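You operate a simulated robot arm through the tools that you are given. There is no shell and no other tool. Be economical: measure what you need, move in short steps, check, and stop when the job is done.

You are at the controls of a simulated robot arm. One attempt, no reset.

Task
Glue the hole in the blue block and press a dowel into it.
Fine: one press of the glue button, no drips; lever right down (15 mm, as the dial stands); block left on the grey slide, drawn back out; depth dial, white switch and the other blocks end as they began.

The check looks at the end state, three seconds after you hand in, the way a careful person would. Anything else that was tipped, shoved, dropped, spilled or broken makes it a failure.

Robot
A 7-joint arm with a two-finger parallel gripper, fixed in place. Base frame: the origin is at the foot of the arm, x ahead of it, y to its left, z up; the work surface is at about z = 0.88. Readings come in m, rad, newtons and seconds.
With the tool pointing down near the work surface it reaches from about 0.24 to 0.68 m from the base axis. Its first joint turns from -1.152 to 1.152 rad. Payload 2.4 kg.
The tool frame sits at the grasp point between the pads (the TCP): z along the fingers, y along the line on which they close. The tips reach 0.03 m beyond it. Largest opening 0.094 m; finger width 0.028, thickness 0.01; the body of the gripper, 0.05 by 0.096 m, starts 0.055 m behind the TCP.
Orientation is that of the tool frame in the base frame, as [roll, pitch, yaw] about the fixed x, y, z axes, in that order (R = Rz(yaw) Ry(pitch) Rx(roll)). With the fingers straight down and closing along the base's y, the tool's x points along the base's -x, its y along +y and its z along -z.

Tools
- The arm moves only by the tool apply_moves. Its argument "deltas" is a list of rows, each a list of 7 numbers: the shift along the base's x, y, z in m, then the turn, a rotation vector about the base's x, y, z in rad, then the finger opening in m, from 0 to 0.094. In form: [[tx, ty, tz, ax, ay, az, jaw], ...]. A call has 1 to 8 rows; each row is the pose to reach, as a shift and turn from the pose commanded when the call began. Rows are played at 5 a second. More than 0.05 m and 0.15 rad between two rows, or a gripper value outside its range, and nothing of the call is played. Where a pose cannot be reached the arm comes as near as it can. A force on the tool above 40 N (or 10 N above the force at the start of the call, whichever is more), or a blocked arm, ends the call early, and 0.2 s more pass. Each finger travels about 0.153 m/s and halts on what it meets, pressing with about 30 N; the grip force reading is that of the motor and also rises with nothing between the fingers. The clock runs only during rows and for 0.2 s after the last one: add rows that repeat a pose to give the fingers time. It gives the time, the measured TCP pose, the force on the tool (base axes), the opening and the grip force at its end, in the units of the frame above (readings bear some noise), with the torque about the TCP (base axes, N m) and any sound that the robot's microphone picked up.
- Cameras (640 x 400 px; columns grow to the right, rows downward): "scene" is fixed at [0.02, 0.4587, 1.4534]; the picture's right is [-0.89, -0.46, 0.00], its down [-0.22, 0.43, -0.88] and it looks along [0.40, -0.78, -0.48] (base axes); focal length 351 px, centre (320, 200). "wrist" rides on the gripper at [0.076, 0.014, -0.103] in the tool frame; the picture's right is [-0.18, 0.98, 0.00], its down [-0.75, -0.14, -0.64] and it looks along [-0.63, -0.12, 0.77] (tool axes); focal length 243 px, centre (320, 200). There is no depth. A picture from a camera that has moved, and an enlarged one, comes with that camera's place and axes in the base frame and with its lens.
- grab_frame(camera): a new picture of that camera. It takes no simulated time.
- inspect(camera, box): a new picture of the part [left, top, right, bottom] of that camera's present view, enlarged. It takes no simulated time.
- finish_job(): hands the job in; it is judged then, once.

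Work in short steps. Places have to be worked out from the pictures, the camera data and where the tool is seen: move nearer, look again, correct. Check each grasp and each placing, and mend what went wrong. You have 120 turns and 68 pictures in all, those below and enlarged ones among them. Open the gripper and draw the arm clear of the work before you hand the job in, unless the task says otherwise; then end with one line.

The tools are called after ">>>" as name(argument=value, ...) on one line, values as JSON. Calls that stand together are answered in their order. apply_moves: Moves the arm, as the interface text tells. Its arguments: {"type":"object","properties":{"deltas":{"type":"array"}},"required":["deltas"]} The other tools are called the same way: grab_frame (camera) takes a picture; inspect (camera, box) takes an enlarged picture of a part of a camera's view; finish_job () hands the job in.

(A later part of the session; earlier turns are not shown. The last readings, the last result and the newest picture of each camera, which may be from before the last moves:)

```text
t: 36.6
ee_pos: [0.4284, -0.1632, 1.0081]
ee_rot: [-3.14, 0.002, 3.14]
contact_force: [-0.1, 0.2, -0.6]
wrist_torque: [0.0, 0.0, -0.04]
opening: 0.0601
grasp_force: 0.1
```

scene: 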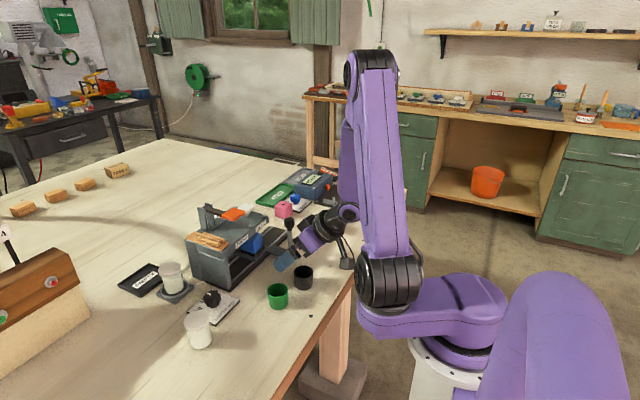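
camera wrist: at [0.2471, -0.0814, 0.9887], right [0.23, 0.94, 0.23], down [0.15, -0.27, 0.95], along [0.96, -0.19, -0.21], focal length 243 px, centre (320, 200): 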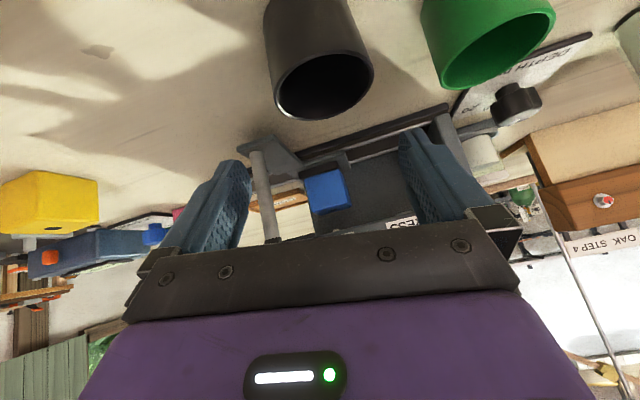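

Pose is clean at y -0.163. I grip, move back 2.2 mm and release.

>>> apply_moves(deltas=[[0, 0, -0.044, 0, 0, 0, 0.06], [0, 0, -0.044, 0, 0, 0, 0.04], [0, 0, -0.044, 0, 0, 0, 0.024], [0, 0, -0.044, 0, 0, 0, 0.022], [0, -0.0022, -0.044, 0, 0, 0, 0.022], [0, -0.0022, -0.044, 0, 0, 0, 0.022], [0, -0.0022, -0.044, 0, 0, 0, 0.022]])

>>> apply_moves(deltas=[[0, 0, 0, 0, 0, 0, 0.035], [0, 0, 0, 0, 0, 0, 0.06], [0, 0, 0.03, 0, 0, 0, 0.06], [0, 0, 0.06, 0, 0, 0, 0.07], [-0.02, 0.0, 0.09, 0, 0, 0, 0.08], [-0.06, 0.02, 0.09, 0, 0, 0, 0.094], [-0.06, 0.033, 0.09, 0, 0, 0, 0.094]])

>>> apply_moves(deltas=[[0, 0, -0.02, 0, -0.14, 0, 0.094], [0, 0, -0.04, 0, -0.28, 0, 0.094], [0, 0, -0.06, 0, -0.42, 0, 0.094], [0, 0, -0.08, 0, -0.56, 0, 0.094], [0, 0, -0.1, 0, -0.7, 0, 0.094], [0, 0, -0.1, 0, -0.7, 0, 0.094]])

>>> inspect(camera="wrist", box=[310, 180, 380, 236])

```text
t: 38.2
ee_pos: [0.4288, -0.166, 0.9642]
ee_rot: [-3.14, 0.003, 3.141]
contact_force: [6.6, 0.4, 13.3]
wrist_torque: [0.05, 0.71, 0.0]
opening: 0.0247
grasp_force: 44.7
```

```text
t: 39.8
ee_pos: [0.367, -0.1328, 1.052]
ee_rot: [-3.141, 0.0, -3.141]
contact_force: [0.2, -0.3, 0.8]
wrist_torque: [0.0, 0.01, -0.02]
opening: 0.094
grasp_force: 0.1
```

```text
t: 41.2
ee_pos: [0.3682, -0.1314, 0.9489]
ee_rot: [3.141, 0.703, 3.141]
contact_force: [0.8, 0.2, 0.5]
wrist_torque: [0.0, 0.02, 0.02]
opening: 0.094
grasp_force: 0.0
out of reach, approached as far as the arm can: row 3, 4
```

```text
7.14 times, centred on (345, 208) of wrist
camera zoom: at [0.2439, -0.1177, 0.9794], right [0.14, 0.98, 0.12], down [0.16, -0.14, 0.98], along [0.98, -0.12, -0.18], focal length 1733 px, centre (141, 143)
```

zoom: 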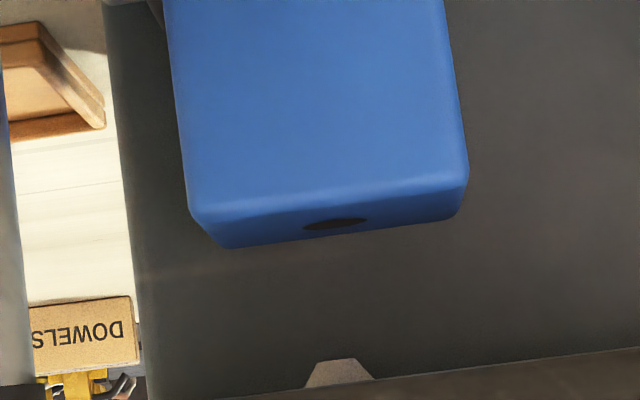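

The slide ends at the same place (+2.4 mm) although I moved it back 2.2 mm, so it evidently snaps into a station detent, and the block itself sits ~2.4 mm too far +y on the pad (matches my earlier estimate: hole -0.213, pad -0.2155). I'll draw the slide out and re-seat the block.

>>> apply_moves(deltas=[[0, 0, 0.02, 0, 0.14, 0, 0.094], [0, 0, 0.04, 0, 0.28, 0, 0.094], [0, 0, 0.06, 0, 0.42, 0, 0.094], [0, 0, 0.08, 0, 0.56, 0, 0.094], [0, 0, 0.1, 0, 0.7, 0, 0.094], [0.03, -0.02, 0.1, 0, 0.7, 0, 0.08], [0.06, -0.031, 0.09, 0, 0.7, 0, 0.06], [0.06, -0.031, 0.05, 0, 0.7, 0, 0.06]])

>>> apply_moves(deltas=[[0, 0, -0.038, 0, 0, 0, 0.06], [0, 0, -0.038, 0, 0, 0, 0.04], [0, 0, -0.038, 0, 0, 0, 0.024], [0, 0, -0.038, 0, 0, 0, 0.022], [0, 0, -0.038, 0, 0, 0, 0.022]])

```text
t: 43.0
ee_pos: [0.4258, -0.1609, 1.0033]
ee_rot: [3.141, 0.0, 3.141]
contact_force: [-0.9, 0.4, -0.2]
wrist_torque: [0.02, -0.02, 0.0]
opening: 0.0599
grasp_force: 0.0
out of reach, approached as far as the arm can: row 2, 3
```

```text
t: 44.2
ee_pos: [0.4276, -0.1632, 0.9669]
ee_rot: [-3.14, -0.001, 3.141]
contact_force: [0.1, 0.8, -7.4]
wrist_torque: [-0.1, -0.48, -0.01]
opening: 0.0247
grasp_force: 45.1
```

Knob held. I draw the slide back out gently.

>>> apply_moves(deltas=[[0, -0.003, 0, 0, 0, 0, 0.022], [0, -0.008, 0, 0, 0, 0, 0.022], [0, -0.015, 0, 0, 0, 0, 0.022], [0, -0.023, 0, 0, 0, 0, 0.022], [0, -0.031, 0, 0, 0, 0, 0.022], [0, -0.039, 0, 0, 0, 0, 0.022], [0, -0.045, 0, 0, 0, 0, 0.022], [0, -0.05, 0, 0, 0, 0, 0.022]])

>>> apply_moves(deltas=[[0, -0.006, 0, 0, 0, 0, 0.022], [0, -0.013, 0, 0, 0, 0, 0.022], [0, -0.02, 0, 0, 0, 0, 0.022], [0, -0.026, 0, 0, 0, 0, 0.022], [0, -0.031, 0, 0, 0, 0, 0.022], [0, -0.035, 0, 0, 0, 0, 0.022], [0, -0.038, 0, 0, 0, 0, 0.022]])

```text
t: 46.0
ee_pos: [0.4282, -0.2166, 0.9657]
ee_rot: [-3.139, 0.003, -3.141]
contact_force: [-9.7, -0.5, 34.4]
wrist_torque: [-0.04, 0.15, -0.03]
opening: 0.0248
grasp_force: 45.1
```

```text
t: 47.6
ee_pos: [0.428, -0.2492, 0.9644]
ee_rot: [3.141, -0.002, -3.141]
contact_force: [-2.8, 8.0, 9.1]
wrist_torque: [-0.17, -1.09, -0.23]
opening: 0.0247
grasp_force: 44.4
```

At the rear stop (Fy 8 N). I release, rise, and turn 90° over the block to re-seat it.

>>> apply_moves(deltas=[[0, 0.001, 0, 0, 0, 0, 0.035], [0, 0.001, 0, 0, 0, 0, 0.06], [0, 0, 0.03, 0, 0, 0, 0.07], [0, 0, 0.07, 0, 0, 0, 0.07], [0, 0, 0.11, 0, 0, 0, 0.07], [0.02, 0, 0.12, 0, 0, 0.14, 0.07], [0.04, 0, 0.12, 0, 0, 0.28, 0.07], [0.06, 0.01, 0.12, 0, 0, 0.42, 0.07]])

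>>> apply_moves(deltas=[[0.01, 0.01, 0, 0, 0, 0.145, 0.07], [0.02, 0.02, 0, 0, 0, 0.29, 0.07], [0.03, 0.0275, 0, 0, 0, 0.435, 0.07], [0.03, 0.0275, 0, 0, 0, 0.58, 0.07], [0.03, 0.0275, 0, 0, 0, 0.725, 0.07], [0.03, 0.0275, 0, 0, 0, 0.87, 0.07], [0.03, 0.0275, 0, 0, 0, 1.015, 0.07], [0.03, 0.0275, 0, 0, 0, 1.1508, 0.07]])

>>> inspect(camera="wrist", box=[260, 50, 380, 200])

```text
t: 49.4
ee_pos: [0.4864, -0.2414, 1.0849]
ee_rot: [-3.141, 0.001, -2.718]
contact_force: [0.1, -0.1, 0.1]
wrist_torque: [0.01, 0.01, 0.0]
opening: 0.0701
grasp_force: 0.0
```

```text
t: 51.2
ee_pos: [0.5175, -0.2158, 1.0851]
ee_rot: [3.141, 0.001, -1.57]
contact_force: [-0.1, -0.2, -0.4]
wrist_torque: [0.0, 0.01, -0.01]
opening: 0.07
grasp_force: 0.1
```

```text
2.67 times, centred on (320, 125) of wrist
camera zoom: at [0.5034, -0.2902, 1.1879], right [-0.98, 0.18, 0.0], down [0.14, 0.75, 0.64], along [0.12, 0.63, -0.77], focal length 647 px, centre (320, 400)
```

zoom: 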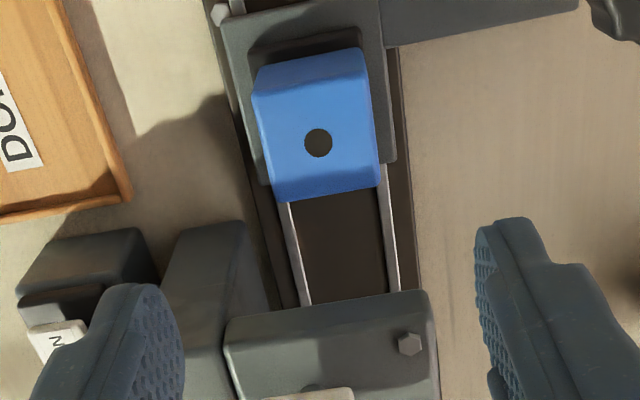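

Hole at y -0.2125, carriage centre about -0.2155. I grip the block, lift slightly, shift it about 2.7 mm to -y and set it down.

>>> apply_moves(deltas=[[0.0015, 0, -0.04, 0, 0, 0, 0.07], [0.0015, 0, -0.08, 0, 0, 0, 0.07], [0.0015, 0, -0.12, 0, 0, 0, 0.07], [0.0015, 0, -0.146, 0, 0, 0, 0.07], [0.0015, 0, -0.146, 0, 0, 0, 0.05], [0.0015, 0, -0.146, 0, 0, 0, 0.035], [0.0015, 0, -0.146, 0, 0, 0, 0.03], [0.0015, 0, -0.146, 0, 0, 0, 0.03]])

>>> apply_moves(deltas=[[0, 0, 0.005, 0, 0, 0, 0.03], [0, -0.0027, 0.005, 0, 0, 0, 0.03], [0, -0.0027, 0.005, 0, 0, 0, 0.03], [0, -0.0027, 0.002, 0, 0, 0, 0.03], [0, -0.0027, 0.0, 0, 0, 0, 0.03]])

```text
t: 53.0
ee_pos: [0.518, -0.2111, 0.9392]
ee_rot: [-3.141, -0.001, -1.569]
contact_force: [0.3, 0.5, 0.1]
wrist_torque: [0.01, 0.01, 0.0]
opening: 0.0453
grasp_force: 29.8
```

```text
t: 54.2
ee_pos: [0.5184, -0.2164, 0.9388]
ee_rot: [-3.141, 0.001, -1.571]
contact_force: [-1.1, -0.7, 2.1]
wrist_torque: [0.03, -0.01, -0.01]
opening: 0.0459
grasp_force: 30.3
```

Just touching again (2 N). I release and rise for a check.

>>> apply_moves(deltas=[[0, 0, -0.0005, 0, 0, 0, 0.045], [0, 0, -0.0005, 0, 0, 0, 0.06], [0, 0, 0, 0, 0, 0, 0.066], [0, 0, 0.04, 0, 0, 0, 0.066], [0, 0, 0.08, 0, 0, 0, 0.07], [0, 0, 0.12, 0, 0, 0, 0.07], [0, 0, 0.146, 0, 0, 0, 0.07]])

>>> inspect(camera="wrist", box=[260, 50, 380, 200])

```text
t: 55.8
ee_pos: [0.5214, -0.2161, 1.0872]
ee_rot: [-3.141, 0.0, -1.57]
contact_force: [-0.1, -0.1, -0.3]
wrist_torque: [0.0, -0.02, 0.02]
opening: 0.0698
grasp_force: 0.0
```

```text
2.67 times, centred on (320, 125) of wrist
camera zoom: at [0.5069, -0.2918, 1.1887], right [-0.98, 0.18, 0.0], down [0.14, 0.75, 0.64], along [0.12, 0.63, -0.77], focal length 647 px, centre (320, 400)
```

zoom: 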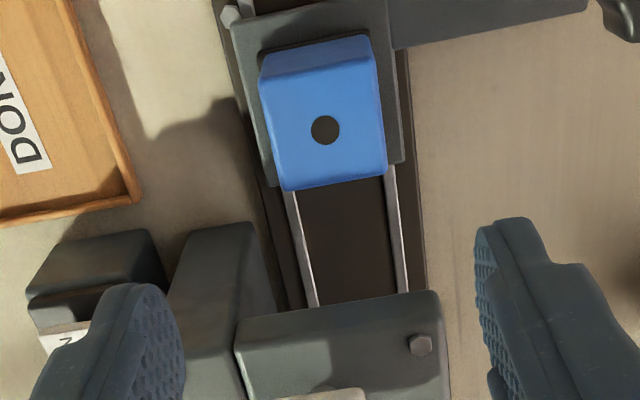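

>>> inspect(camera="scene", box=[255, 210, 305, 242])

```text
12.50 times, centred on (280, 226) of scene
camera zoom: at [0.02, 0.4587, 1.4534], right [-0.89, -0.46, 0.0], down [-0.22, 0.43, -0.88], along [0.4, -0.78, -0.48], focal length 4382 px, centre (820, -125)
```

zoom: 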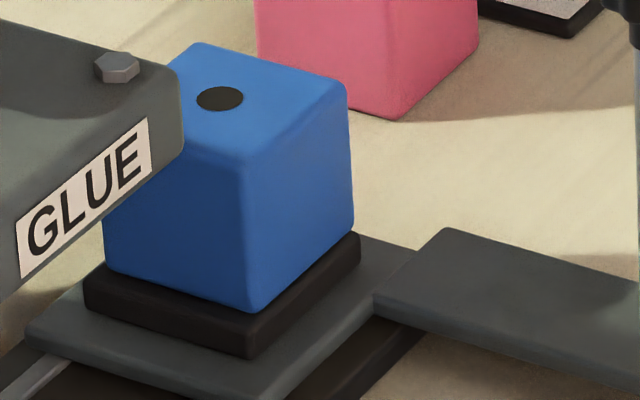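

Readings show the block shifted 5.3 mm rather than 2.7 (arm settling error), so it is now ~3 mm too far -y. I grip it again and use the measured pose to correct.

>>> apply_moves(deltas=[[0, 0, -0.04, 0, 0, 0, 0.07], [0, 0, -0.08, 0, 0, 0, 0.07], [0, 0, -0.12, 0, 0, 0, 0.07], [0, 0, -0.146, 0, 0, 0, 0.07], [0, 0, -0.146, 0, 0, 0, 0.05], [0, 0, -0.146, 0, 0, 0, 0.035], [0, 0, -0.146, 0, 0, 0, 0.03], [0, 0, -0.146, 0, 0, 0, 0.03]])

>>> apply_moves(deltas=[[0, 0, 0.003, 0, 0, 0, 0.03], [0, 0, 0.006, 0, 0, 0, 0.03], [0, 0, 0.006, 0, 0, 0, 0.03]])

>>> apply_moves(deltas=[[0, 0.001, 0, 0, 0, 0, 0.03], [0, 0.002, 0, 0, 0, 0, 0.03], [0, 0.003, 0, 0, 0, 0, 0.03], [0, 0.003, 0, 0, 0, 0, 0.03]])

```text
t: 57.6
ee_pos: [0.5207, -0.217, 0.9381]
ee_rot: [3.141, 0.001, -1.569]
contact_force: [-0.3, -0.2, 0.0]
wrist_torque: [-0.03, -0.02, 0.03]
opening: 0.0456
grasp_force: 29.8
```

```text
t: 58.4
ee_pos: [0.5198, -0.2174, 0.9449]
ee_rot: [3.142, 0.0, -1.57]
contact_force: [-0.5, -0.4, -0.3]
wrist_torque: [0.0, 0.0, -0.02]
opening: 0.0455
grasp_force: 30.2
```

```text
t: 59.4
ee_pos: [0.52, -0.2158, 0.9453]
ee_rot: [-3.141, 0.001, -1.569]
contact_force: [0.8, 0.1, -1.0]
wrist_torque: [-0.03, 0.03, -0.02]
opening: 0.0454
grasp_force: 30.0
```

Measured shift so far ~1.5 mm; I add 1 mm and re-read.

>>> apply_moves(deltas=[[0, 0.001, 0, 0, 0, 0, 0.03], [0, 0.001, 0, 0, 0, 0, 0.03]])

>>> apply_moves(deltas=[[0, 0, 0, 0, 0, 0, 0.03]])

>>> apply_moves(deltas=[[0, 0, -0.004, 0, 0, 0, 0.03], [0, 0, -0.0065, 0, 0, 0, 0.03], [0, 0, -0.0075, 0, 0, 0, 0.03]])

```text
t: 60.0
ee_pos: [0.52, -0.2138, 0.9449]
ee_rot: [-3.141, -0.001, -1.57]
contact_force: [0.5, 0.7, -0.6]
wrist_torque: [-0.01, 0.05, 0.0]
opening: 0.0455
grasp_force: 30.7
```

```text
t: 60.4
ee_pos: [0.5193, -0.2118, 0.9459]
ee_rot: [3.141, 0.0, -1.571]
contact_force: [0.8, -0.6, 0.1]
wrist_torque: [0.06, 0.02, 0.01]
opening: 0.0458
grasp_force: 30.4
```

```text
t: 61.2
ee_pos: [0.5194, -0.2137, 0.9393]
ee_rot: [-3.141, 0.001, -1.571]
contact_force: [-6.7, 0.9, 11.4]
wrist_torque: [0.03, 0.01, -0.01]
opening: 0.0457
grasp_force: 29.9
```

Average shift about +3.5 mm. I release and rise, then check.

>>> apply_moves(deltas=[[0, 0, 0.0015, 0, 0, 0, 0.045], [0, 0, 0.0015, 0, 0, 0, 0.06], [0, 0, 0.002, 0, 0, 0, 0.066], [0, 0, 0.04, 0, 0, 0, 0.066], [0, 0, 0.08, 0, 0, 0, 0.07], [0, 0, 0.12, 0, 0, 0, 0.07], [0, 0, 0.146, 0, 0, 0, 0.07]])

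>>> inspect(camera="scene", box=[255, 210, 305, 242])

```text
t: 62.8
ee_pos: [0.5174, -0.2161, 1.0843]
ee_rot: [3.142, 0.001, -1.572]
contact_force: [0.3, 0.1, 0.2]
wrist_torque: [0.0, 0.01, 0.02]
opening: 0.0697
grasp_force: 0.1
```

```text
12.50 times, centred on (280, 226) of scene
camera zoom: at [0.02, 0.4587, 1.4534], right [-0.89, -0.46, 0.0], down [-0.22, 0.43, -0.88], along [0.4, -0.78, -0.48], focal length 4382 px, centre (820, -125)
```

zoom: 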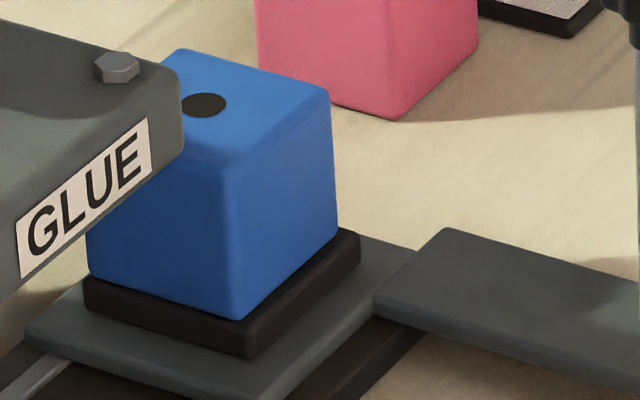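

>>> inspect(camera="wrist", box=[270, 50, 370, 180])

```text
3.08 times, centred on (320, 115) of wrist
camera zoom: at [0.5039, -0.2911, 1.187], right [-0.98, 0.18, 0.0], down [0.14, 0.75, 0.64], along [0.12, 0.63, -0.77], focal length 746 px, centre (320, 462)
```

zoom: 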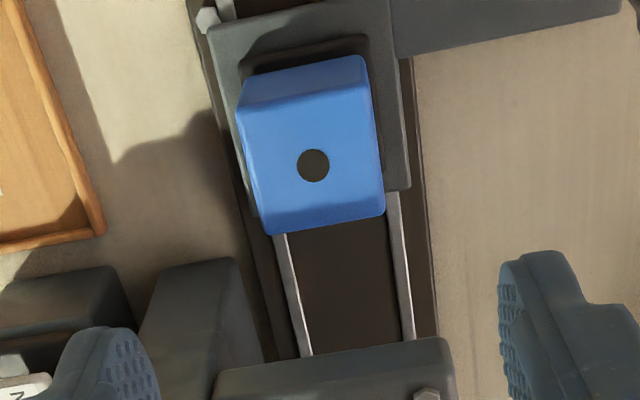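

Hole now at (0.521, -0.214), within about 1 mm of the carriage centre. I turn back and go to the knob.

>>> apply_moves(deltas=[[-0.01, 0, 0.01, 0, 0, -0.145, 0.07], [-0.02, 0, 0.01, 0, 0, -0.29, 0.07], [-0.04, 0, 0.01, 0, 0, -0.435, 0.07], [-0.06, 0, 0.01, 0, 0, -0.58, 0.07], [-0.08, -0.01, 0.01, 0, 0, -0.725, 0.07], [-0.09, -0.02, 0.01, 0, 0, -0.87, 0.06], [-0.09, -0.03, 0, 0, 0, -1.015, 0.06], [-0.09, -0.0355, 0, 0, 0, -1.16, 0.06]])

>>> apply_moves(deltas=[[0, 0, 0, 0, 0, -0.145, 0.06], [0, 0, 0, 0, 0, -0.29, 0.06], [0, 0, -0.01, 0, 0, -0.4108, 0.06], [0, 0, -0.05, 0, 0, -0.4108, 0.06], [0, 0, -0.05, 0, 0, -0.4108, 0.06]])

```text
t: 64.6
ee_pos: [0.4292, -0.2493, 1.084]
ee_rot: [-3.14, 0.002, -2.735]
contact_force: [-0.2, 1.1, 1.2]
wrist_torque: [0.01, -0.02, -0.01]
opening: 0.06
grasp_force: 0.0
```

```text
t: 65.8
ee_pos: [0.4302, -0.2483, 1.0335]
ee_rot: [3.141, 0.0, 3.14]
contact_force: [1.0, 0.3, 0.6]
wrist_torque: [0.02, 0.01, 0.02]
opening: 0.0598
grasp_force: 0.0
```

Centered over the knob; I lower, grip, and push in to about y=-0.164.

>>> apply_moves(deltas=[[-0.001, -0.001, -0.035, 0, 0, 0, 0.06], [-0.001, -0.001, -0.069, 0, 0, 0, 0.06], [-0.001, -0.001, -0.069, 0, 0, 0, 0.04], [-0.001, -0.001, -0.069, 0, 0, 0, 0.024], [-0.001, -0.001, -0.069, 0, 0, 0, 0.022], [-0.001, -0.001, -0.069, 0, 0, 0, 0.022]])

>>> apply_moves(deltas=[[0, 0.004, 0, 0, 0, 0, 0.022], [0, 0.009, 0, 0, 0, 0, 0.022], [0, 0.015, 0, 0, 0, 0, 0.022], [0, 0.022, 0, 0, 0, 0, 0.022], [0, 0.03, 0, 0, 0, 0, 0.022], [0, 0.037, 0, 0, 0, 0, 0.022], [0, 0.043, 0, 0, 0, 0, 0.022], [0, 0.048, 0, 0, 0, 0, 0.022]])

>>> apply_moves(deltas=[[0, 0.005, 0, 0, 0, 0, 0.022], [0, 0.011, 0, 0, 0, 0, 0.022], [0, 0.018, 0, 0, 0, 0, 0.022], [0, 0.025, 0, 0, 0, 0, 0.022], [0, 0.031, 0, 0, 0, 0, 0.022], [0, 0.035, 0, 0, 0, 0, 0.022], [0, 0.037, 0, 0, 0, 0, 0.022], [0, 0.037, 0, 0, 0, 0, 0.022]])

```text
t: 67.2
ee_pos: [0.4281, -0.2512, 0.9672]
ee_rot: [3.141, 0.0, -3.141]
contact_force: [-0.1, -1.2, -6.6]
wrist_torque: [0.01, -0.93, 0.03]
opening: 0.0243
grasp_force: 44.8
```

```text
t: 68.2
ee_pos: [0.4269, -0.2284, 0.9647]
ee_rot: [-3.141, -0.001, 3.14]
contact_force: [-6.1, 0.2, 8.3]
wrist_torque: [0.09, 0.14, -0.04]
opening: 0.0248
grasp_force: 45.3
stopped in row 5: the force on the tool passed its limit at 40 N (the readings are from after the stop); the commanded pose is now the measured one
```

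```text
t: 70.0
ee_pos: [0.4274, -0.1906, 0.9662]
ee_rot: [-3.141, 0.001, 3.139]
contact_force: [-13.2, -0.4, 23.6]
wrist_torque: [0.02, -0.89, -0.12]
opening: 0.0245
grasp_force: 45.4
```

The stop came from grip chatter on the knob; slide now at -0.1906. I continue with a lighter jaw command.

>>> apply_moves(deltas=[[0, 0.004, 0, 0, 0, 0, 0.0242], [0, 0.009, 0, 0, 0, 0, 0.0242], [0, 0.014, 0, 0, 0, 0, 0.0242], [0, 0.019, 0, 0, 0, 0, 0.0242], [0, 0.024, 0, 0, 0, 0, 0.0242], [0, 0.0265, 0, 0, 0, 0, 0.0242], [0, 0.0265, 0, 0, 0, 0, 0.0242]])

>>> apply_moves(deltas=[[0, 0, 0, 0, 0, 0, 0.0242]])

```text
t: 71.6
ee_pos: [0.4287, -0.1631, 0.9636]
ee_rot: [-3.141, -0.002, 3.141]
contact_force: [-3.8, 1.5, -1.3]
wrist_torque: [-0.04, -0.09, -0.01]
opening: 0.0256
grasp_force: 12.0
```

```text
t: 72.0
ee_pos: [0.4283, -0.1632, 0.9646]
ee_rot: [3.141, 0.0, 3.14]
contact_force: [-2.9, 1.1, -0.7]
wrist_torque: [-0.08, -0.02, -0.01]
opening: 0.0256
grasp_force: 11.5
```

At y=-0.163. I release and take the front look again.

>>> apply_moves(deltas=[[0, 0, 0, 0, 0, 0, 0.035], [0, 0, 0, 0, 0, 0, 0.06], [0, 0, 0.03, 0, 0, 0, 0.06], [0, 0, 0.06, 0, 0, 0, 0.07], [-0.02, 0.0, 0.09, 0, 0, 0, 0.08], [-0.06, 0.02, 0.09, 0, 0, 0, 0.094], [-0.06, 0.031, 0.09, 0, 0, 0, 0.094]])

>>> apply_moves(deltas=[[0, 0, -0.02, 0, -0.14, 0, 0.094], [0, 0, -0.04, 0, -0.28, 0, 0.094], [0, 0, -0.06, 0, -0.42, 0, 0.094], [0, 0, -0.08, 0, -0.56, 0, 0.094], [0, 0, -0.1, 0, -0.7, 0, 0.094], [0, 0, -0.1, 0, -0.7, 0, 0.094]])

>>> inspect(camera="wrist", box=[310, 180, 380, 236])

```text
t: 73.6
ee_pos: [0.3671, -0.1334, 1.0549]
ee_rot: [3.141, -0.002, 3.139]
contact_force: [-0.3, 0.1, -0.8]
wrist_torque: [-0.03, -0.02, 0.01]
opening: 0.0941
grasp_force: 0.0
```

```text
t: 75.0
ee_pos: [0.3705, -0.1323, 0.9528]
ee_rot: [3.137, 0.7, 3.136]
contact_force: [-0.3, 0.2, -1.1]
wrist_torque: [0.0, -0.02, 0.0]
opening: 0.0939
grasp_force: 0.1
out of reach, approached as far as the arm can: row 3, 4
```

```text
7.14 times, centred on (345, 208) of wrist
camera zoom: at [0.2458, -0.1181, 0.9831], right [0.14, 0.98, 0.12], down [0.16, -0.14, 0.98], along [0.98, -0.12, -0.18], focal length 1733 px, centre (141, 143)
```

zoom: 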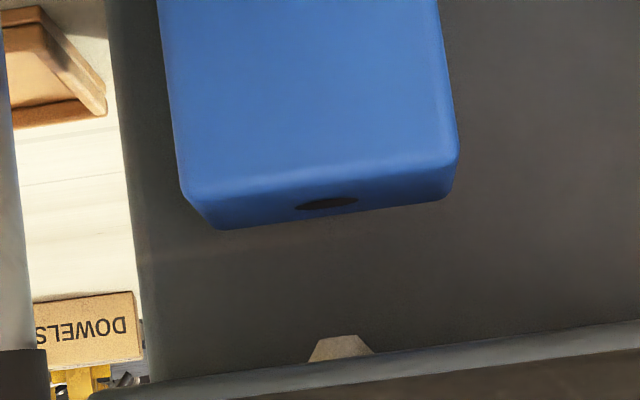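

Hole and nozzle now agree to within about 1 mm. Next I press the glue button at about (0.534, -0.132, top 1.014): go upright, close the fingers and move above it.

>>> apply_moves(deltas=[[0, 0, 0.02, 0, 0.14, 0, 0.094], [0, 0, 0.04, 0, 0.28, 0, 0.094], [0, 0, 0.07, 0, 0.42, 0, 0.06], [0, 0, 0.1, 0, 0.56, 0, 0.03], [0, 0, 0.13, 0, 0.7, 0, 0.0], [0, 0, 0.165, 0, 0.7, 0, 0.0], [0.04, 0, 0.175, 0, 0.7, 0, 0.0]])

>>> apply_moves(deltas=[[0.04, 0, 0, 0, 0, 0, 0], [0.08, 0, 0, 0, 0, 0, 0], [0.124, 0, 0, 0, 0, 0, 0], [0.124, 0, -0.03, 0, 0, 0, 0], [0.124, 0, -0.03, 0, 0, 0, 0]])

>>> inspect(camera="scene", box=[180, 150, 310, 240])

>>> grab_frame(camera="wrist")

```text
t: 76.6
ee_pos: [0.4073, -0.1371, 1.131]
ee_rot: [-3.14, -0.003, 3.141]
contact_force: [0.0, -0.4, -0.2]
wrist_torque: [0.02, 0.03, -0.02]
opening: 0.0001
grasp_force: 29.6
out of reach, approached as far as the arm can: row 2, 3
```

```text
t: 77.8
ee_pos: [0.5295, -0.1341, 1.0972]
ee_rot: [3.14, -0.001, 3.139]
contact_force: [-0.2, 0.1, 0.9]
wrist_torque: [-0.02, 0.01, -0.02]
opening: 0.0002
grasp_force: 29.9
```

```text
4.44 times, centred on (245, 195) of scene
camera zoom: at [0.02, 0.4587, 1.4534], right [-0.89, -0.46, 0.0], down [-0.22, 0.43, -0.88], along [0.4, -0.78, -0.48], focal length 1558 px, centre (653, 222)
```

zoom: 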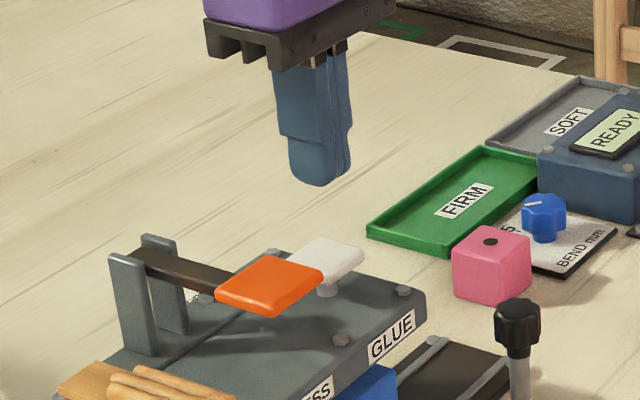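

```text
20 pictures are left
camera wrist: at [0.4537, -0.1187, 1.1999], right [0.19, 0.98, 0.0], down [0.75, -0.14, 0.64], along [0.63, -0.12, -0.77], focal length 243 px, centre (320, 200)
```

wrist: 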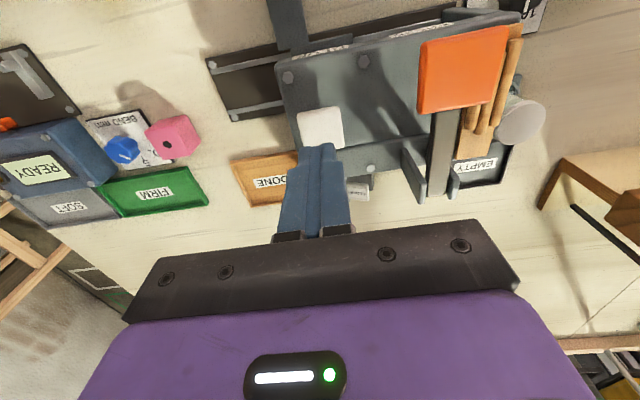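

Cap centre is (0.5346, -0.1335). I shift 5 mm in x and descend to just above the cap.

>>> apply_moves(deltas=[[0.005, 0.0005, -0.02, 0, 0, 0, 0], [0.005, 0.0005, -0.035, 0, 0, 0, 0], [0.005, 0.0005, -0.044, 0, 0, 0, 0], [0.005, 0.0005, -0.044, 0, 0, 0, 0]])

>>> inspect(camera="scene", box=[220, 180, 300, 235])

```text
t: 78.8
ee_pos: [0.5369, -0.1322, 1.0541]
ee_rot: [3.139, -0.002, 3.14]
contact_force: [0.0, 0.7, -0.5]
wrist_torque: [0.01, -0.02, 0.01]
opening: 0.0
grasp_force: 30.6
```

```text
7.27 times, centred on (260, 208) of scene
camera zoom: at [0.02, 0.4587, 1.4534], right [-0.89, -0.46, 0.0], down [-0.22, 0.43, -0.88], along [0.4, -0.78, -0.48], focal length 2550 px, centre (756, 146)
```

zoom: 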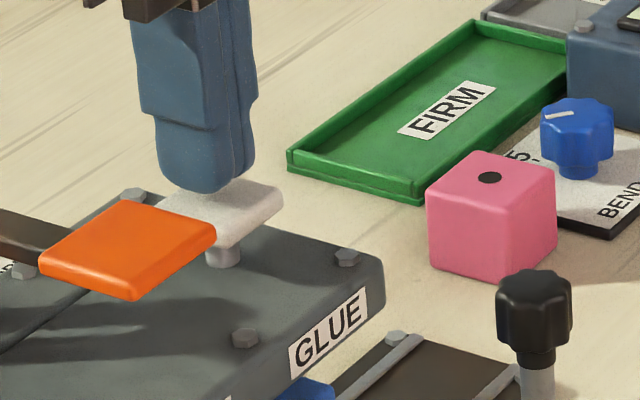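

Fingertips are a few mm over the cap. One steady press down.

>>> apply_moves(deltas=[[0, 0, -0.005, 0, 0, 0, 0], [0, 0, -0.008, 0, 0, 0, 0], [0, 0, -0.011, 0, 0, 0, 0], [0, 0, -0.014, 0, 0, 0, 0], [0, 0, -0.016, 0, 0, 0, 0]])

```text
t: 80.0
ee_pos: [0.5372, -0.1342, 1.0392]
ee_rot: [-3.14, -0.001, 3.14]
contact_force: [1.2, -0.5, 2.1]
wrist_torque: [-0.02, 0.0, 0.05]
opening: 0.0
grasp_force: 30.2
heard: click
```

A click was heard: the button is pressed once. I lift straight off.

>>> apply_moves(deltas=[[0, 0, 0, 0, 0, 0, 0], [0, 0, 0.01, 0, 0, 0, 0], [0, 0, 0.03, 0, 0, 0, 0], [0, 0, 0.06, 0, 0, 0, 0], [-0.04, 0, 0.08, 0, 0, 0, 0.02], [-0.08, 0, 0.08, 0, 0, 0, 0.05], [-0.105, -0.015, 0.06, 0, 0, 0, 0.06], [-0.1085, -0.03, 0.03, 0, 0, 0, 0.06]])

>>> apply_moves(deltas=[[0, 0, -0.02, 0, 0, 0, 0.06], [0, 0, -0.04, 0, 0, 0, 0.06]])

```text
t: 81.8
ee_pos: [0.4285, -0.1619, 1.0696]
ee_rot: [-3.141, 0.0, 3.138]
contact_force: [-0.4, -0.5, -0.7]
wrist_torque: [0.0, 0.04, 0.0]
opening: 0.0599
grasp_force: 0.1
```

```text
t: 82.4
ee_pos: [0.4279, -0.1641, 1.0314]
ee_rot: [-3.142, 0.001, 3.139]
contact_force: [1.0, 1.0, -0.2]
wrist_torque: [-0.01, -0.01, 0.0]
opening: 0.0603
grasp_force: 0.0
```

Back above the knob. I grip it and slide on toward the PRESS station, about +76 mm.

>>> apply_moves(deltas=[[0, 0.001, -0.035, 0, 0, 0, 0.06], [0, 0.001, -0.067, 0, 0, 0, 0.06], [0, 0.001, -0.067, 0, 0, 0, 0.04], [0, 0.001, -0.067, 0, 0, 0, 0.0242], [0, 0.001, -0.067, 0, 0, 0, 0.0242], [0, 0.001, -0.067, 0, 0, 0, 0.0242]])

>>> apply_moves(deltas=[[0, 0.003, 0, 0, 0, 0, 0.0242], [0, 0.008, 0, 0, 0, 0, 0.0242], [0, 0.014, 0, 0, 0, 0, 0.0242], [0, 0.02, 0, 0, 0, 0, 0.0242], [0, 0.027, 0, 0, 0, 0, 0.0242], [0, 0.033, 0, 0, 0, 0, 0.0242], [0, 0.038, 0, 0, 0, 0, 0.0242], [0, 0.042, 0, 0, 0, 0, 0.0242]])

>>> apply_moves(deltas=[[0, 0.005, 0, 0, 0, 0, 0.0242], [0, 0.01, 0, 0, 0, 0, 0.0242], [0, 0.016, 0, 0, 0, 0, 0.0242], [0, 0.022, 0, 0, 0, 0, 0.0242], [0, 0.028, 0, 0, 0, 0, 0.0242], [0, 0.032, 0, 0, 0, 0, 0.0242], [0, 0.034, 0, 0, 0, 0, 0.0242]])

```text
t: 83.8
ee_pos: [0.4282, -0.1615, 0.9622]
ee_rot: [3.141, -0.001, 3.141]
contact_force: [0.2, 2.5, -0.8]
wrist_torque: [-0.06, -0.01, 0.0]
opening: 0.025
grasp_force: 1.2
```

```text
t: 85.6
ee_pos: [0.4282, -0.119, 0.9637]
ee_rot: [3.141, -0.002, 3.139]
contact_force: [-5.1, -1.2, 0.8]
wrist_torque: [0.0, -0.19, -0.01]
opening: 0.025
grasp_force: 24.5
```

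```text
t: 87.2
ee_pos: [0.4282, -0.0858, 0.9627]
ee_rot: [-3.141, -0.003, 3.14]
contact_force: [-2.1, 0.4, 1.0]
wrist_torque: [0.02, -0.05, 0.03]
opening: 0.0253
grasp_force: 0.9
```

Knob at -0.086. I release and take the front look at the ram and hole.

>>> apply_moves(deltas=[[0, 0, 0, 0, 0, 0, 0.035], [0, 0, 0, 0, 0, 0, 0.06], [0, 0, 0.03, 0, 0, 0, 0.06], [0, 0, 0.06, 0, 0, 0, 0.07], [-0.02, 0.0, 0.09, 0, 0, 0, 0.08], [-0.058, 0.02, 0.09, 0, 0, 0, 0.094], [-0.058, 0.026, 0.09, 0, 0, 0, 0.094]])

>>> apply_moves(deltas=[[0, 0, -0.02, 0, -0.14, 0, 0.094], [0, 0, -0.04, 0, -0.28, 0, 0.094], [0, 0, -0.06, 0, -0.42, 0, 0.094], [0, 0, -0.08, 0, -0.56, 0, 0.094], [0, 0, -0.095, 0, -0.7, 0, 0.094], [0, 0, -0.095, 0, -0.7, 0, 0.094], [0, 0, -0.095, 0, -0.7, 0, 0.094]])

>>> inspect(camera="wrist", box=[300, 160, 400, 240])

```text
t: 88.8
ee_pos: [0.371, -0.0599, 1.0519]
ee_rot: [3.14, -0.003, 3.141]
contact_force: [0.5, 0.3, 0.2]
wrist_torque: [-0.01, -0.01, 0.01]
opening: 0.0938
grasp_force: 0.1
```

```text
t: 90.4
ee_pos: [0.372, -0.0612, 0.9594]
ee_rot: [-3.141, 0.7, 3.138]
contact_force: [-1.0, -0.6, -0.5]
wrist_torque: [-0.05, 0.02, 0.03]
opening: 0.0939
grasp_force: 0.1
out of reach, approached as far as the arm can: row 2, 3, 4
```

```text
5.00 times, centred on (350, 200) of wrist
camera zoom: at [0.2481, -0.0458, 0.9886], right [0.14, 0.98, 0.12], down [0.16, -0.14, 0.98], along [0.98, -0.12, -0.18], focal length 1213 px, centre (170, 200)
```

zoom: 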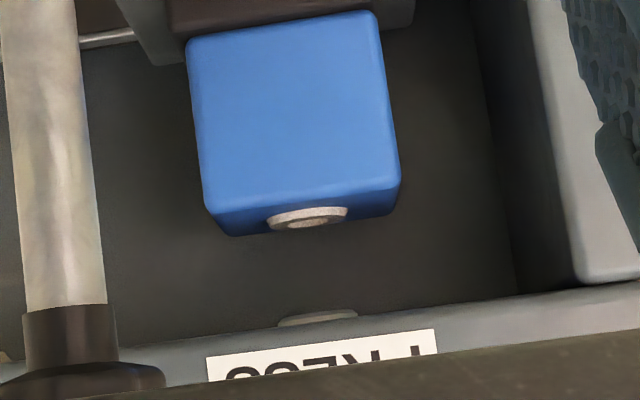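

Glue shows as a clean ring at the hole with no drips, and the ram is within about 1 mm of the hole. Now I go upright, close the fingers and move above the lever pad.

>>> apply_moves(deltas=[[0, 0, 0.02, 0, 0.14, 0, 0.094], [0, 0, 0.04, 0, 0.28, 0, 0.094], [0, 0, 0.07, 0, 0.42, 0, 0.06], [0, 0, 0.1, 0, 0.56, 0, 0.03], [0, 0, 0.13, 0, 0.7, 0, 0.0], [0, 0, 0.17, 0, 0.7, 0, 0.0]])

>>> apply_moves(deltas=[[0.04, 0.002, 0, 0, 0, 0, 0], [0.08, 0.005, 0, 0, 0, 0, 0], [0.122, 0.009, 0, 0, 0, 0, 0], [0.124, 0.009, 0, 0, 0, 0, 0]])

>>> grab_frame(camera="wrist")

>>> inspect(camera="scene", box=[180, 150, 310, 260])

```text
t: 91.8
ee_pos: [0.3725, -0.0548, 1.1257]
ee_rot: [-3.141, -0.003, 3.139]
contact_force: [-0.6, -0.3, 0.4]
wrist_torque: [-0.02, 0.03, -0.01]
opening: 0.0001
grasp_force: 29.6
out of reach, approached as far as the arm can: row 2, 3
```

```text
t: 92.8
ee_pos: [0.4952, -0.0509, 1.1265]
ee_rot: [3.14, 0.0, 3.139]
contact_force: [0.4, 0.4, 0.3]
wrist_torque: [-0.03, -0.01, -0.03]
opening: 0.0
grasp_force: 30.5
```

```text
17 pictures are left
camera wrist: at [0.4186, -0.0363, 1.2291], right [0.19, 0.98, 0.0], down [0.75, -0.14, 0.64], along [0.63, -0.12, -0.77], focal length 243 px, centre (320, 200)
```

wrist: 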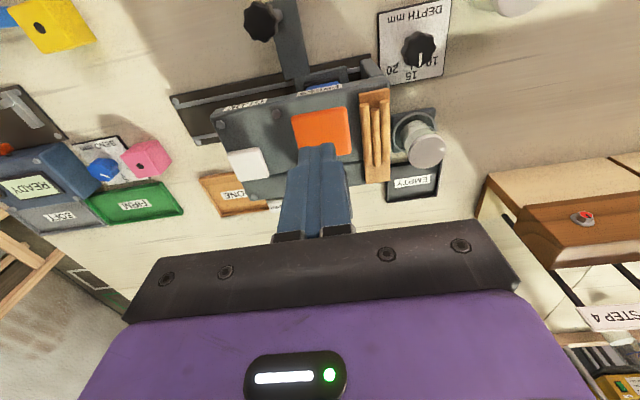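

```text
3.64 times, centred on (245, 205) of scene
camera zoom: at [0.02, 0.4587, 1.4534], right [-0.89, -0.46, 0.0], down [-0.22, 0.43, -0.88], along [0.4, -0.78, -0.48], focal length 1275 px, centre (593, 182)
```

zoom: 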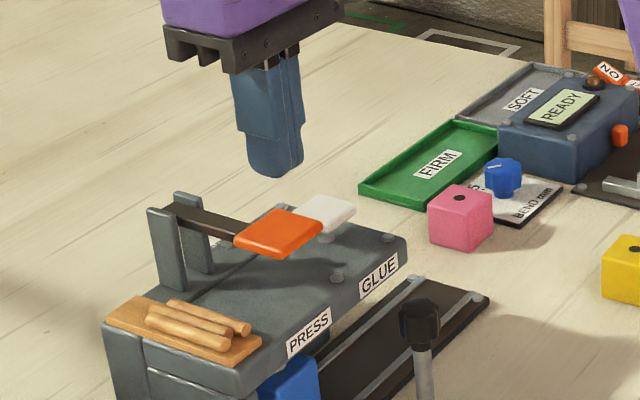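

TCP is centred over the orange pad. I descend and start pressing the lever down.

>>> apply_moves(deltas=[[0.002, 0, -0.02, 0, 0, 0, 0], [0.002, 0, -0.038, 0, 0, 0, 0], [0.002, 0, -0.044, 0, 0, 0, 0], [0.002, 0, -0.05, 0, 0, 0, 0], [0.002, 0, -0.056, 0, 0, 0, 0], [0.002, 0, -0.062, 0, 0, 0, 0]])

```text
t: 94.2
ee_pos: [0.4965, -0.0517, 1.0652]
ee_rot: [-3.14, 0.001, 3.14]
contact_force: [0.9, 0.4, 4.8]
wrist_torque: [0.0, -0.07, 0.03]
opening: 0.0
grasp_force: 30.1
```

Lever is moving with about 5 N. I continue down in small rows.

>>> apply_moves(deltas=[[0, 0, -0.004, 0, 0, 0, 0], [0, 0, -0.008, 0, 0, 0, 0], [0, 0, -0.012, 0, 0, 0, 0], [0, 0, -0.016, 0, 0, 0, 0], [0, 0, -0.02, 0, 0, 0, 0], [0, 0, -0.024, 0, 0, 0, 0]])

>>> inspect(camera="scene", box=[180, 150, 310, 260])

```text
t: 95.0
ee_pos: [0.4962, -0.0524, 1.0612]
ee_rot: [-3.139, 0.002, 3.141]
contact_force: [-8.4, 0.3, 13.2]
wrist_torque: [0.06, 0.08, -0.02]
opening: 0.0
grasp_force: 30.3
stopped in row 3: the force on the tool passed its limit at 47 N (the readings are from after the stop); the commanded pose is now the measured one
```

```text
3.64 times, centred on (245, 205) of scene
camera zoom: at [0.0195, 0.4587, 1.4534], right [-0.89, -0.46, 0.0], down [-0.22, 0.43, -0.88], along [0.4, -0.78, -0.48], focal length 1275 px, centre (593, 182)
```

zoom: 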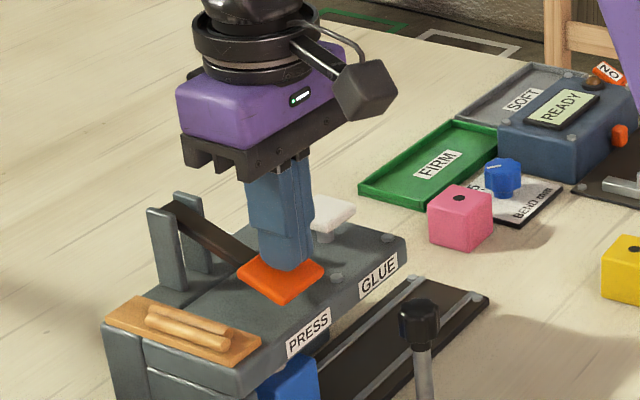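

The lever is down a good part and one dowel has left the tray. I press again slowly to find whether this is the end stop.

>>> apply_moves(deltas=[[0, 0, -0.001, 0, 0, 0, 0], [0, 0, -0.002, 0, 0, 0, 0], [0, 0, -0.003, 0, 0, 0, 0], [0, 0, -0.004, 0, 0, 0, 0], [0, 0, -0.005, 0, 0, 0, 0], [0, 0, -0.006, 0, 0, 0, 0], [0, 0, -0.007, 0, 0, 0, 0], [0, 0, -0.008, 0, 0, 0, 0]])

```text
t: 95.6
ee_pos: [0.4962, -0.0522, 1.0601]
ee_rot: [-3.141, 0.001, 3.14]
contact_force: [-8.9, 0.1, 12.9]
wrist_torque: [0.09, 0.07, -0.09]
opening: 0.0
grasp_force: 30.1
stopped in row 3: the force on the tool passed its limit at 42 N (the readings are from after the stop); the commanded pose is now the measured one
```

>>> inspect(camera="scene", box=[195, 195, 265, 260])

```text
6.15 times, centred on (230, 228) of scene
camera zoom: at [0.0195, 0.4587, 1.4534], right [-0.89, -0.46, 0.0], down [-0.22, 0.43, -0.88], along [0.4, -0.78, -0.48], focal length 2157 px, centre (874, 31)
```

zoom: 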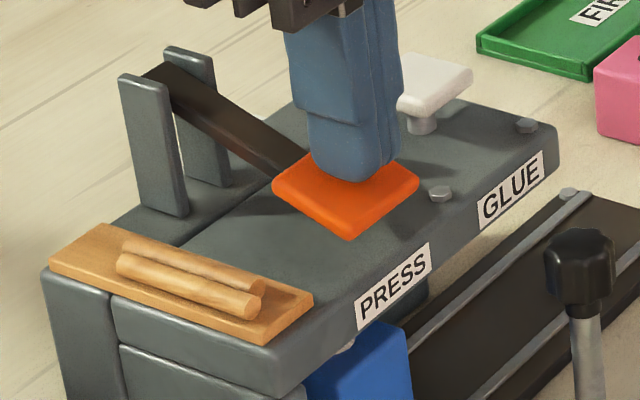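

The pad front is essentially on the head. I hold a steady push of ~30 N to confirm that it does not travel further.

>>> apply_moves(deltas=[[0, 0, -0.001, 0, 0, 0, 0], [0, 0, -0.0018, 0, 0, 0, 0], [0, 0, -0.0018, 0, 0, 0, 0], [0, 0, -0.0018, 0, 0, 0, 0]])

```text
t: 96.2
ee_pos: [0.4967, -0.052, 1.06]
ee_rot: [-3.14, 0.001, 3.139]
contact_force: [-8.7, 1.5, 13.3]
wrist_torque: [0.07, 0.05, -0.03]
opening: 0.0001
grasp_force: 29.7
stopped in row 3: the force on the tool passed its limit at 42 N (the readings are from after the stop); the commanded pose is now the measured one
```

Solid stop at z=1.060 three times: lever right down. I lift off and look.

>>> apply_moves(deltas=[[0, 0, 0.006, 0, 0, 0, 0], [0, 0, 0.015, 0, 0, 0, 0], [0, 0, 0.025, 0, 0, 0, 0], [0, 0, 0.035, 0, 0, 0, 0], [0, 0, 0.05, 0, 0, 0, 0], [-0.03, -0.01, 0.06, 0, 0, 0, 0.03], [-0.068, -0.02, 0.06, 0, 0, 0, 0.06], [-0.068, -0.032, 0.03, 0, 0, 0, 0.06]])

>>> inspect(camera="scene", box=[180, 170, 310, 260])

```text
t: 98.0
ee_pos: [0.4284, -0.0859, 1.0877]
ee_rot: [-3.141, 0.004, 3.139]
contact_force: [0.6, -0.1, 0.7]
wrist_torque: [0.01, -0.02, 0.0]
opening: 0.06
grasp_force: 0.0
```

```text
4.44 times, centred on (245, 215) of scene
camera zoom: at [0.02, 0.4587, 1.4534], right [-0.89, -0.46, 0.0], down [-0.22, 0.43, -0.88], along [0.4, -0.78, -0.48], focal length 1558 px, centre (653, 133)
```

zoom: 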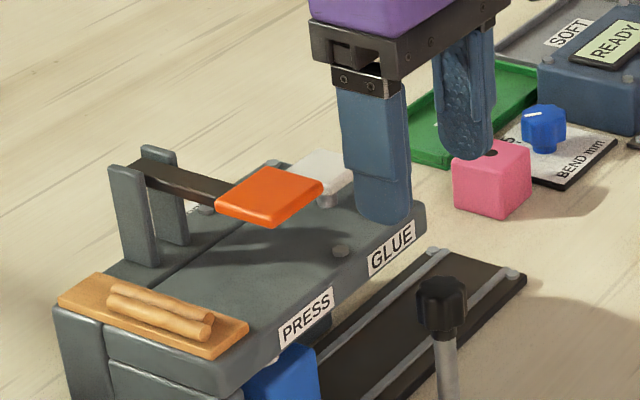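

Lever has sprung back. I lower onto the knob, grip and draw the slide out.

>>> apply_moves(deltas=[[0, 0, -0.04, 0, 0, 0, 0.06], [0, 0, -0.08, 0, 0, 0, 0.06], [0, 0, -0.124, 0, 0, 0, 0.06], [0, 0, -0.124, 0, 0, 0, 0.04], [0, 0, -0.124, 0, 0, 0, 0.0242], [0, 0, -0.124, 0, 0, 0, 0.0242], [0, 0, -0.124, 0, 0, 0, 0.0242]])

>>> apply_moves(deltas=[[0, -0.004, 0, 0, 0, 0, 0.0242], [0, -0.01, 0, 0, 0, 0, 0.0242], [0, -0.018, 0, 0, 0, 0, 0.0242], [0, -0.026, 0, 0, 0, 0, 0.0242], [0, -0.034, 0, 0, 0, 0, 0.0242], [0, -0.042, 0, 0, 0, 0, 0.0242], [0, -0.05, 0, 0, 0, 0, 0.0242], [0, -0.056, 0, 0, 0, 0, 0.0242]])

>>> apply_moves(deltas=[[0, -0.006, 0, 0, 0, 0, 0.0242], [0, -0.014, 0, 0, 0, 0, 0.0242], [0, -0.022, 0, 0, 0, 0, 0.0242], [0, -0.03, 0, 0, 0, 0, 0.0242], [0, -0.038, 0, 0, 0, 0, 0.0242], [0, -0.046, 0, 0, 0, 0, 0.0242], [0, -0.054, 0, 0, 0, 0, 0.0242], [0, -0.06, 0, 0, 0, 0, 0.0242]])

```text
t: 99.6
ee_pos: [0.4274, -0.083, 0.9657]
ee_rot: [-3.14, 0.002, 3.139]
contact_force: [-0.1, -8.8, -2.8]
wrist_torque: [0.16, -0.01, 0.04]
opening: 0.0291
grasp_force: 4.5
```

```text
t: 101.4
ee_pos: [0.43, -0.1398, 0.9661]
ee_rot: [-3.14, 0.002, 3.141]
contact_force: [-11.2, -1.9, -4.3]
wrist_torque: [0.06, -0.16, -0.09]
opening: 0.0268
grasp_force: 3.2
```

```text
t: 103.2
ee_pos: [0.4291, -0.2018, 0.965]
ee_rot: [-3.139, 0.003, 3.139]
contact_force: [-3.3, 0.7, -0.6]
wrist_torque: [0.01, -0.04, 0.02]
opening: 0.0261
grasp_force: 2.0
```

Slide coming out smoothly. The last stretch to the rear stop.

>>> apply_moves(deltas=[[0, -0.007, 0, 0, 0, 0, 0.0242], [0, -0.015, 0, 0, 0, 0, 0.0242], [0, -0.023, 0, 0, 0, 0, 0.0242], [0, -0.031, 0, 0, 0, 0, 0.0242], [0, -0.038, 0, 0, 0, 0, 0.0242], [0, -0.044, 0, 0, 0, 0, 0.0242], [0, -0.048, 0, 0, 0, 0, 0.0242], [0, -0.05, 0, 0, 0, 0, 0.0242]])

```text
t: 105.0
ee_pos: [0.4295, -0.2497, 0.9667]
ee_rot: [-3.139, 0.001, 3.141]
contact_force: [-10.1, 0.7, 8.3]
wrist_torque: [-0.04, -0.13, 0.03]
opening: 0.0266
grasp_force: 44.7
```

>>> apply_moves(deltas=[[0, -0.0015, 0, 0, 0, 0, 0.025], [0, -0.003, 0, 0, 0, 0, 0.025]])

```text
t: 105.6
ee_pos: [0.4293, -0.251, 0.9644]
ee_rot: [-3.14, 0.003, -3.14]
contact_force: [-1.1, 6.0, 1.3]
wrist_torque: [-0.08, -0.03, -0.03]
opening: 0.0284
grasp_force: 2.3
```

At the stop (Fy 6 N). I release, rise clear and look at the result.

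>>> apply_moves(deltas=[[0, 0.002, 0, 0, 0, 0, 0.035], [0, 0.002, 0, 0, 0, 0, 0.06], [0, 0.002, 0.03, 0, 0, 0, 0.06], [0, 0.002, 0.07, 0, 0, 0, 0.07], [-0.02, 0, 0.11, 0, 0, 0, 0.09], [-0.05, 0, 0.14, 0, 0, 0, 0.094], [-0.08, 0, 0.16, 0, 0, 0, 0.094]])

>>> inspect(camera="scene", box=[240, 195, 320, 250])

>>> grab_frame(camera="scene")

>>> grab_frame(camera="wrist")

```text
t: 107.2
ee_pos: [0.3501, -0.2511, 1.1262]
ee_rot: [-3.14, 0.002, 3.139]
contact_force: [-0.5, 0.3, -0.5]
wrist_torque: [0.03, 0.01, -0.03]
opening: 0.094
grasp_force: 0.1
```

```text
7.27 times, centred on (280, 222) of scene
camera zoom: at [0.02, 0.4587, 1.4534], right [-0.89, -0.46, 0.0], down [-0.22, 0.43, -0.88], along [0.4, -0.78, -0.48], focal length 2550 px, centre (611, 36)
```

zoom: 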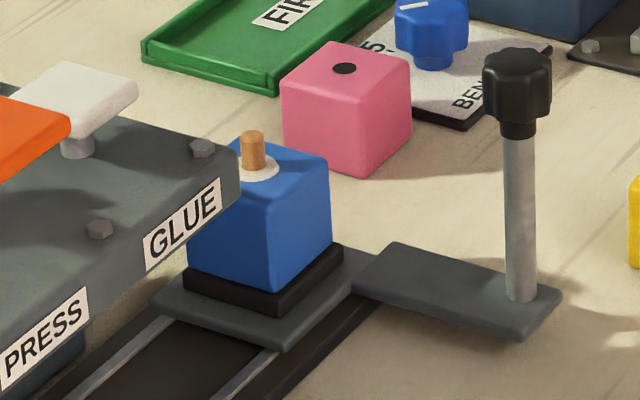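

```text
11 pictures are left
```

scene: 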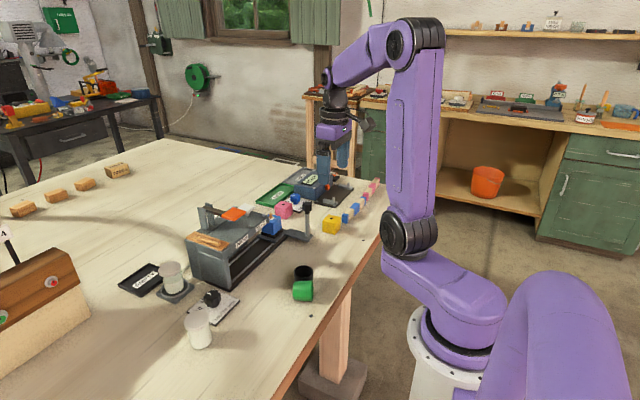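

```text
10 pictures are left
camera wrist: at [0.2732, -0.2366, 1.229], right [0.19, 0.98, 0.0], down [0.75, -0.14, 0.64], along [0.63, -0.12, -0.76], focal length 243 px, centre (320, 200)
```

wrist: 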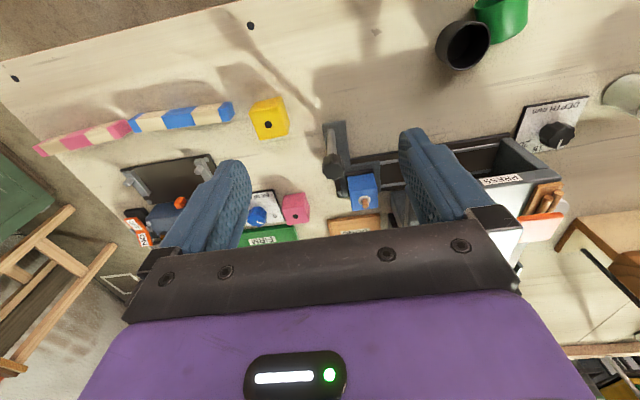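

The dowel is in, upright with a glue collar. But the green cup has been knocked toward the black one during my last tilted look, so I must mend that. I inspect it.

>>> inspect(camera="scene", box=[180, 250, 330, 350])

>>> inspect(camera="wrist", box=[420, 0, 600, 160])

```text
4.00 times, centred on (255, 300) of scene
camera zoom: at [0.02, 0.4587, 1.4534], right [-0.89, -0.46, 0.0], down [-0.22, 0.43, -0.88], along [0.4, -0.78, -0.48], focal length 1402 px, centre (580, -200)
```

zoom: 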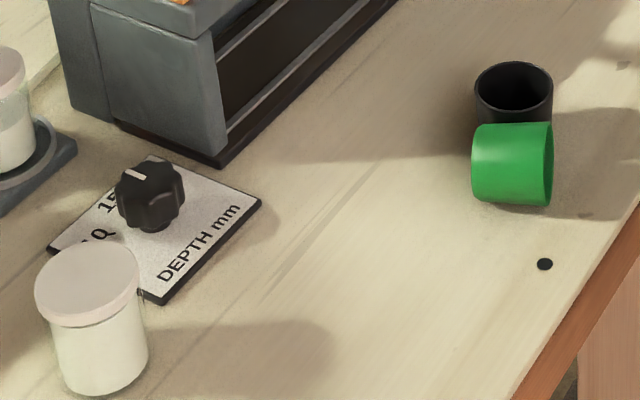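

```text
2.50 times, centred on (510, 80) of wrist
camera zoom: at [0.2732, -0.2366, 1.229], right [0.19, 0.98, 0.0], down [0.75, -0.14, 0.64], along [0.63, -0.12, -0.76], focal length 606 px, centre (-155, 500)
```

zoom: 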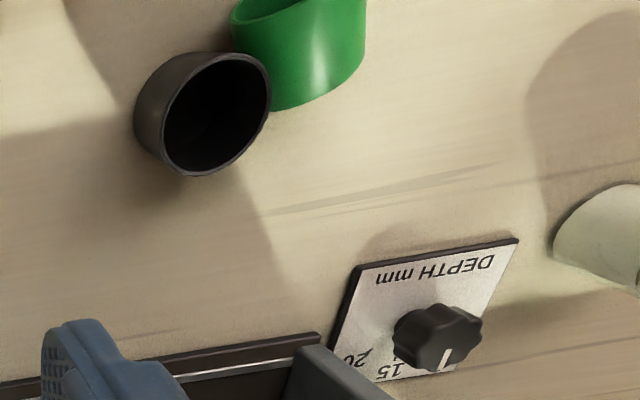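

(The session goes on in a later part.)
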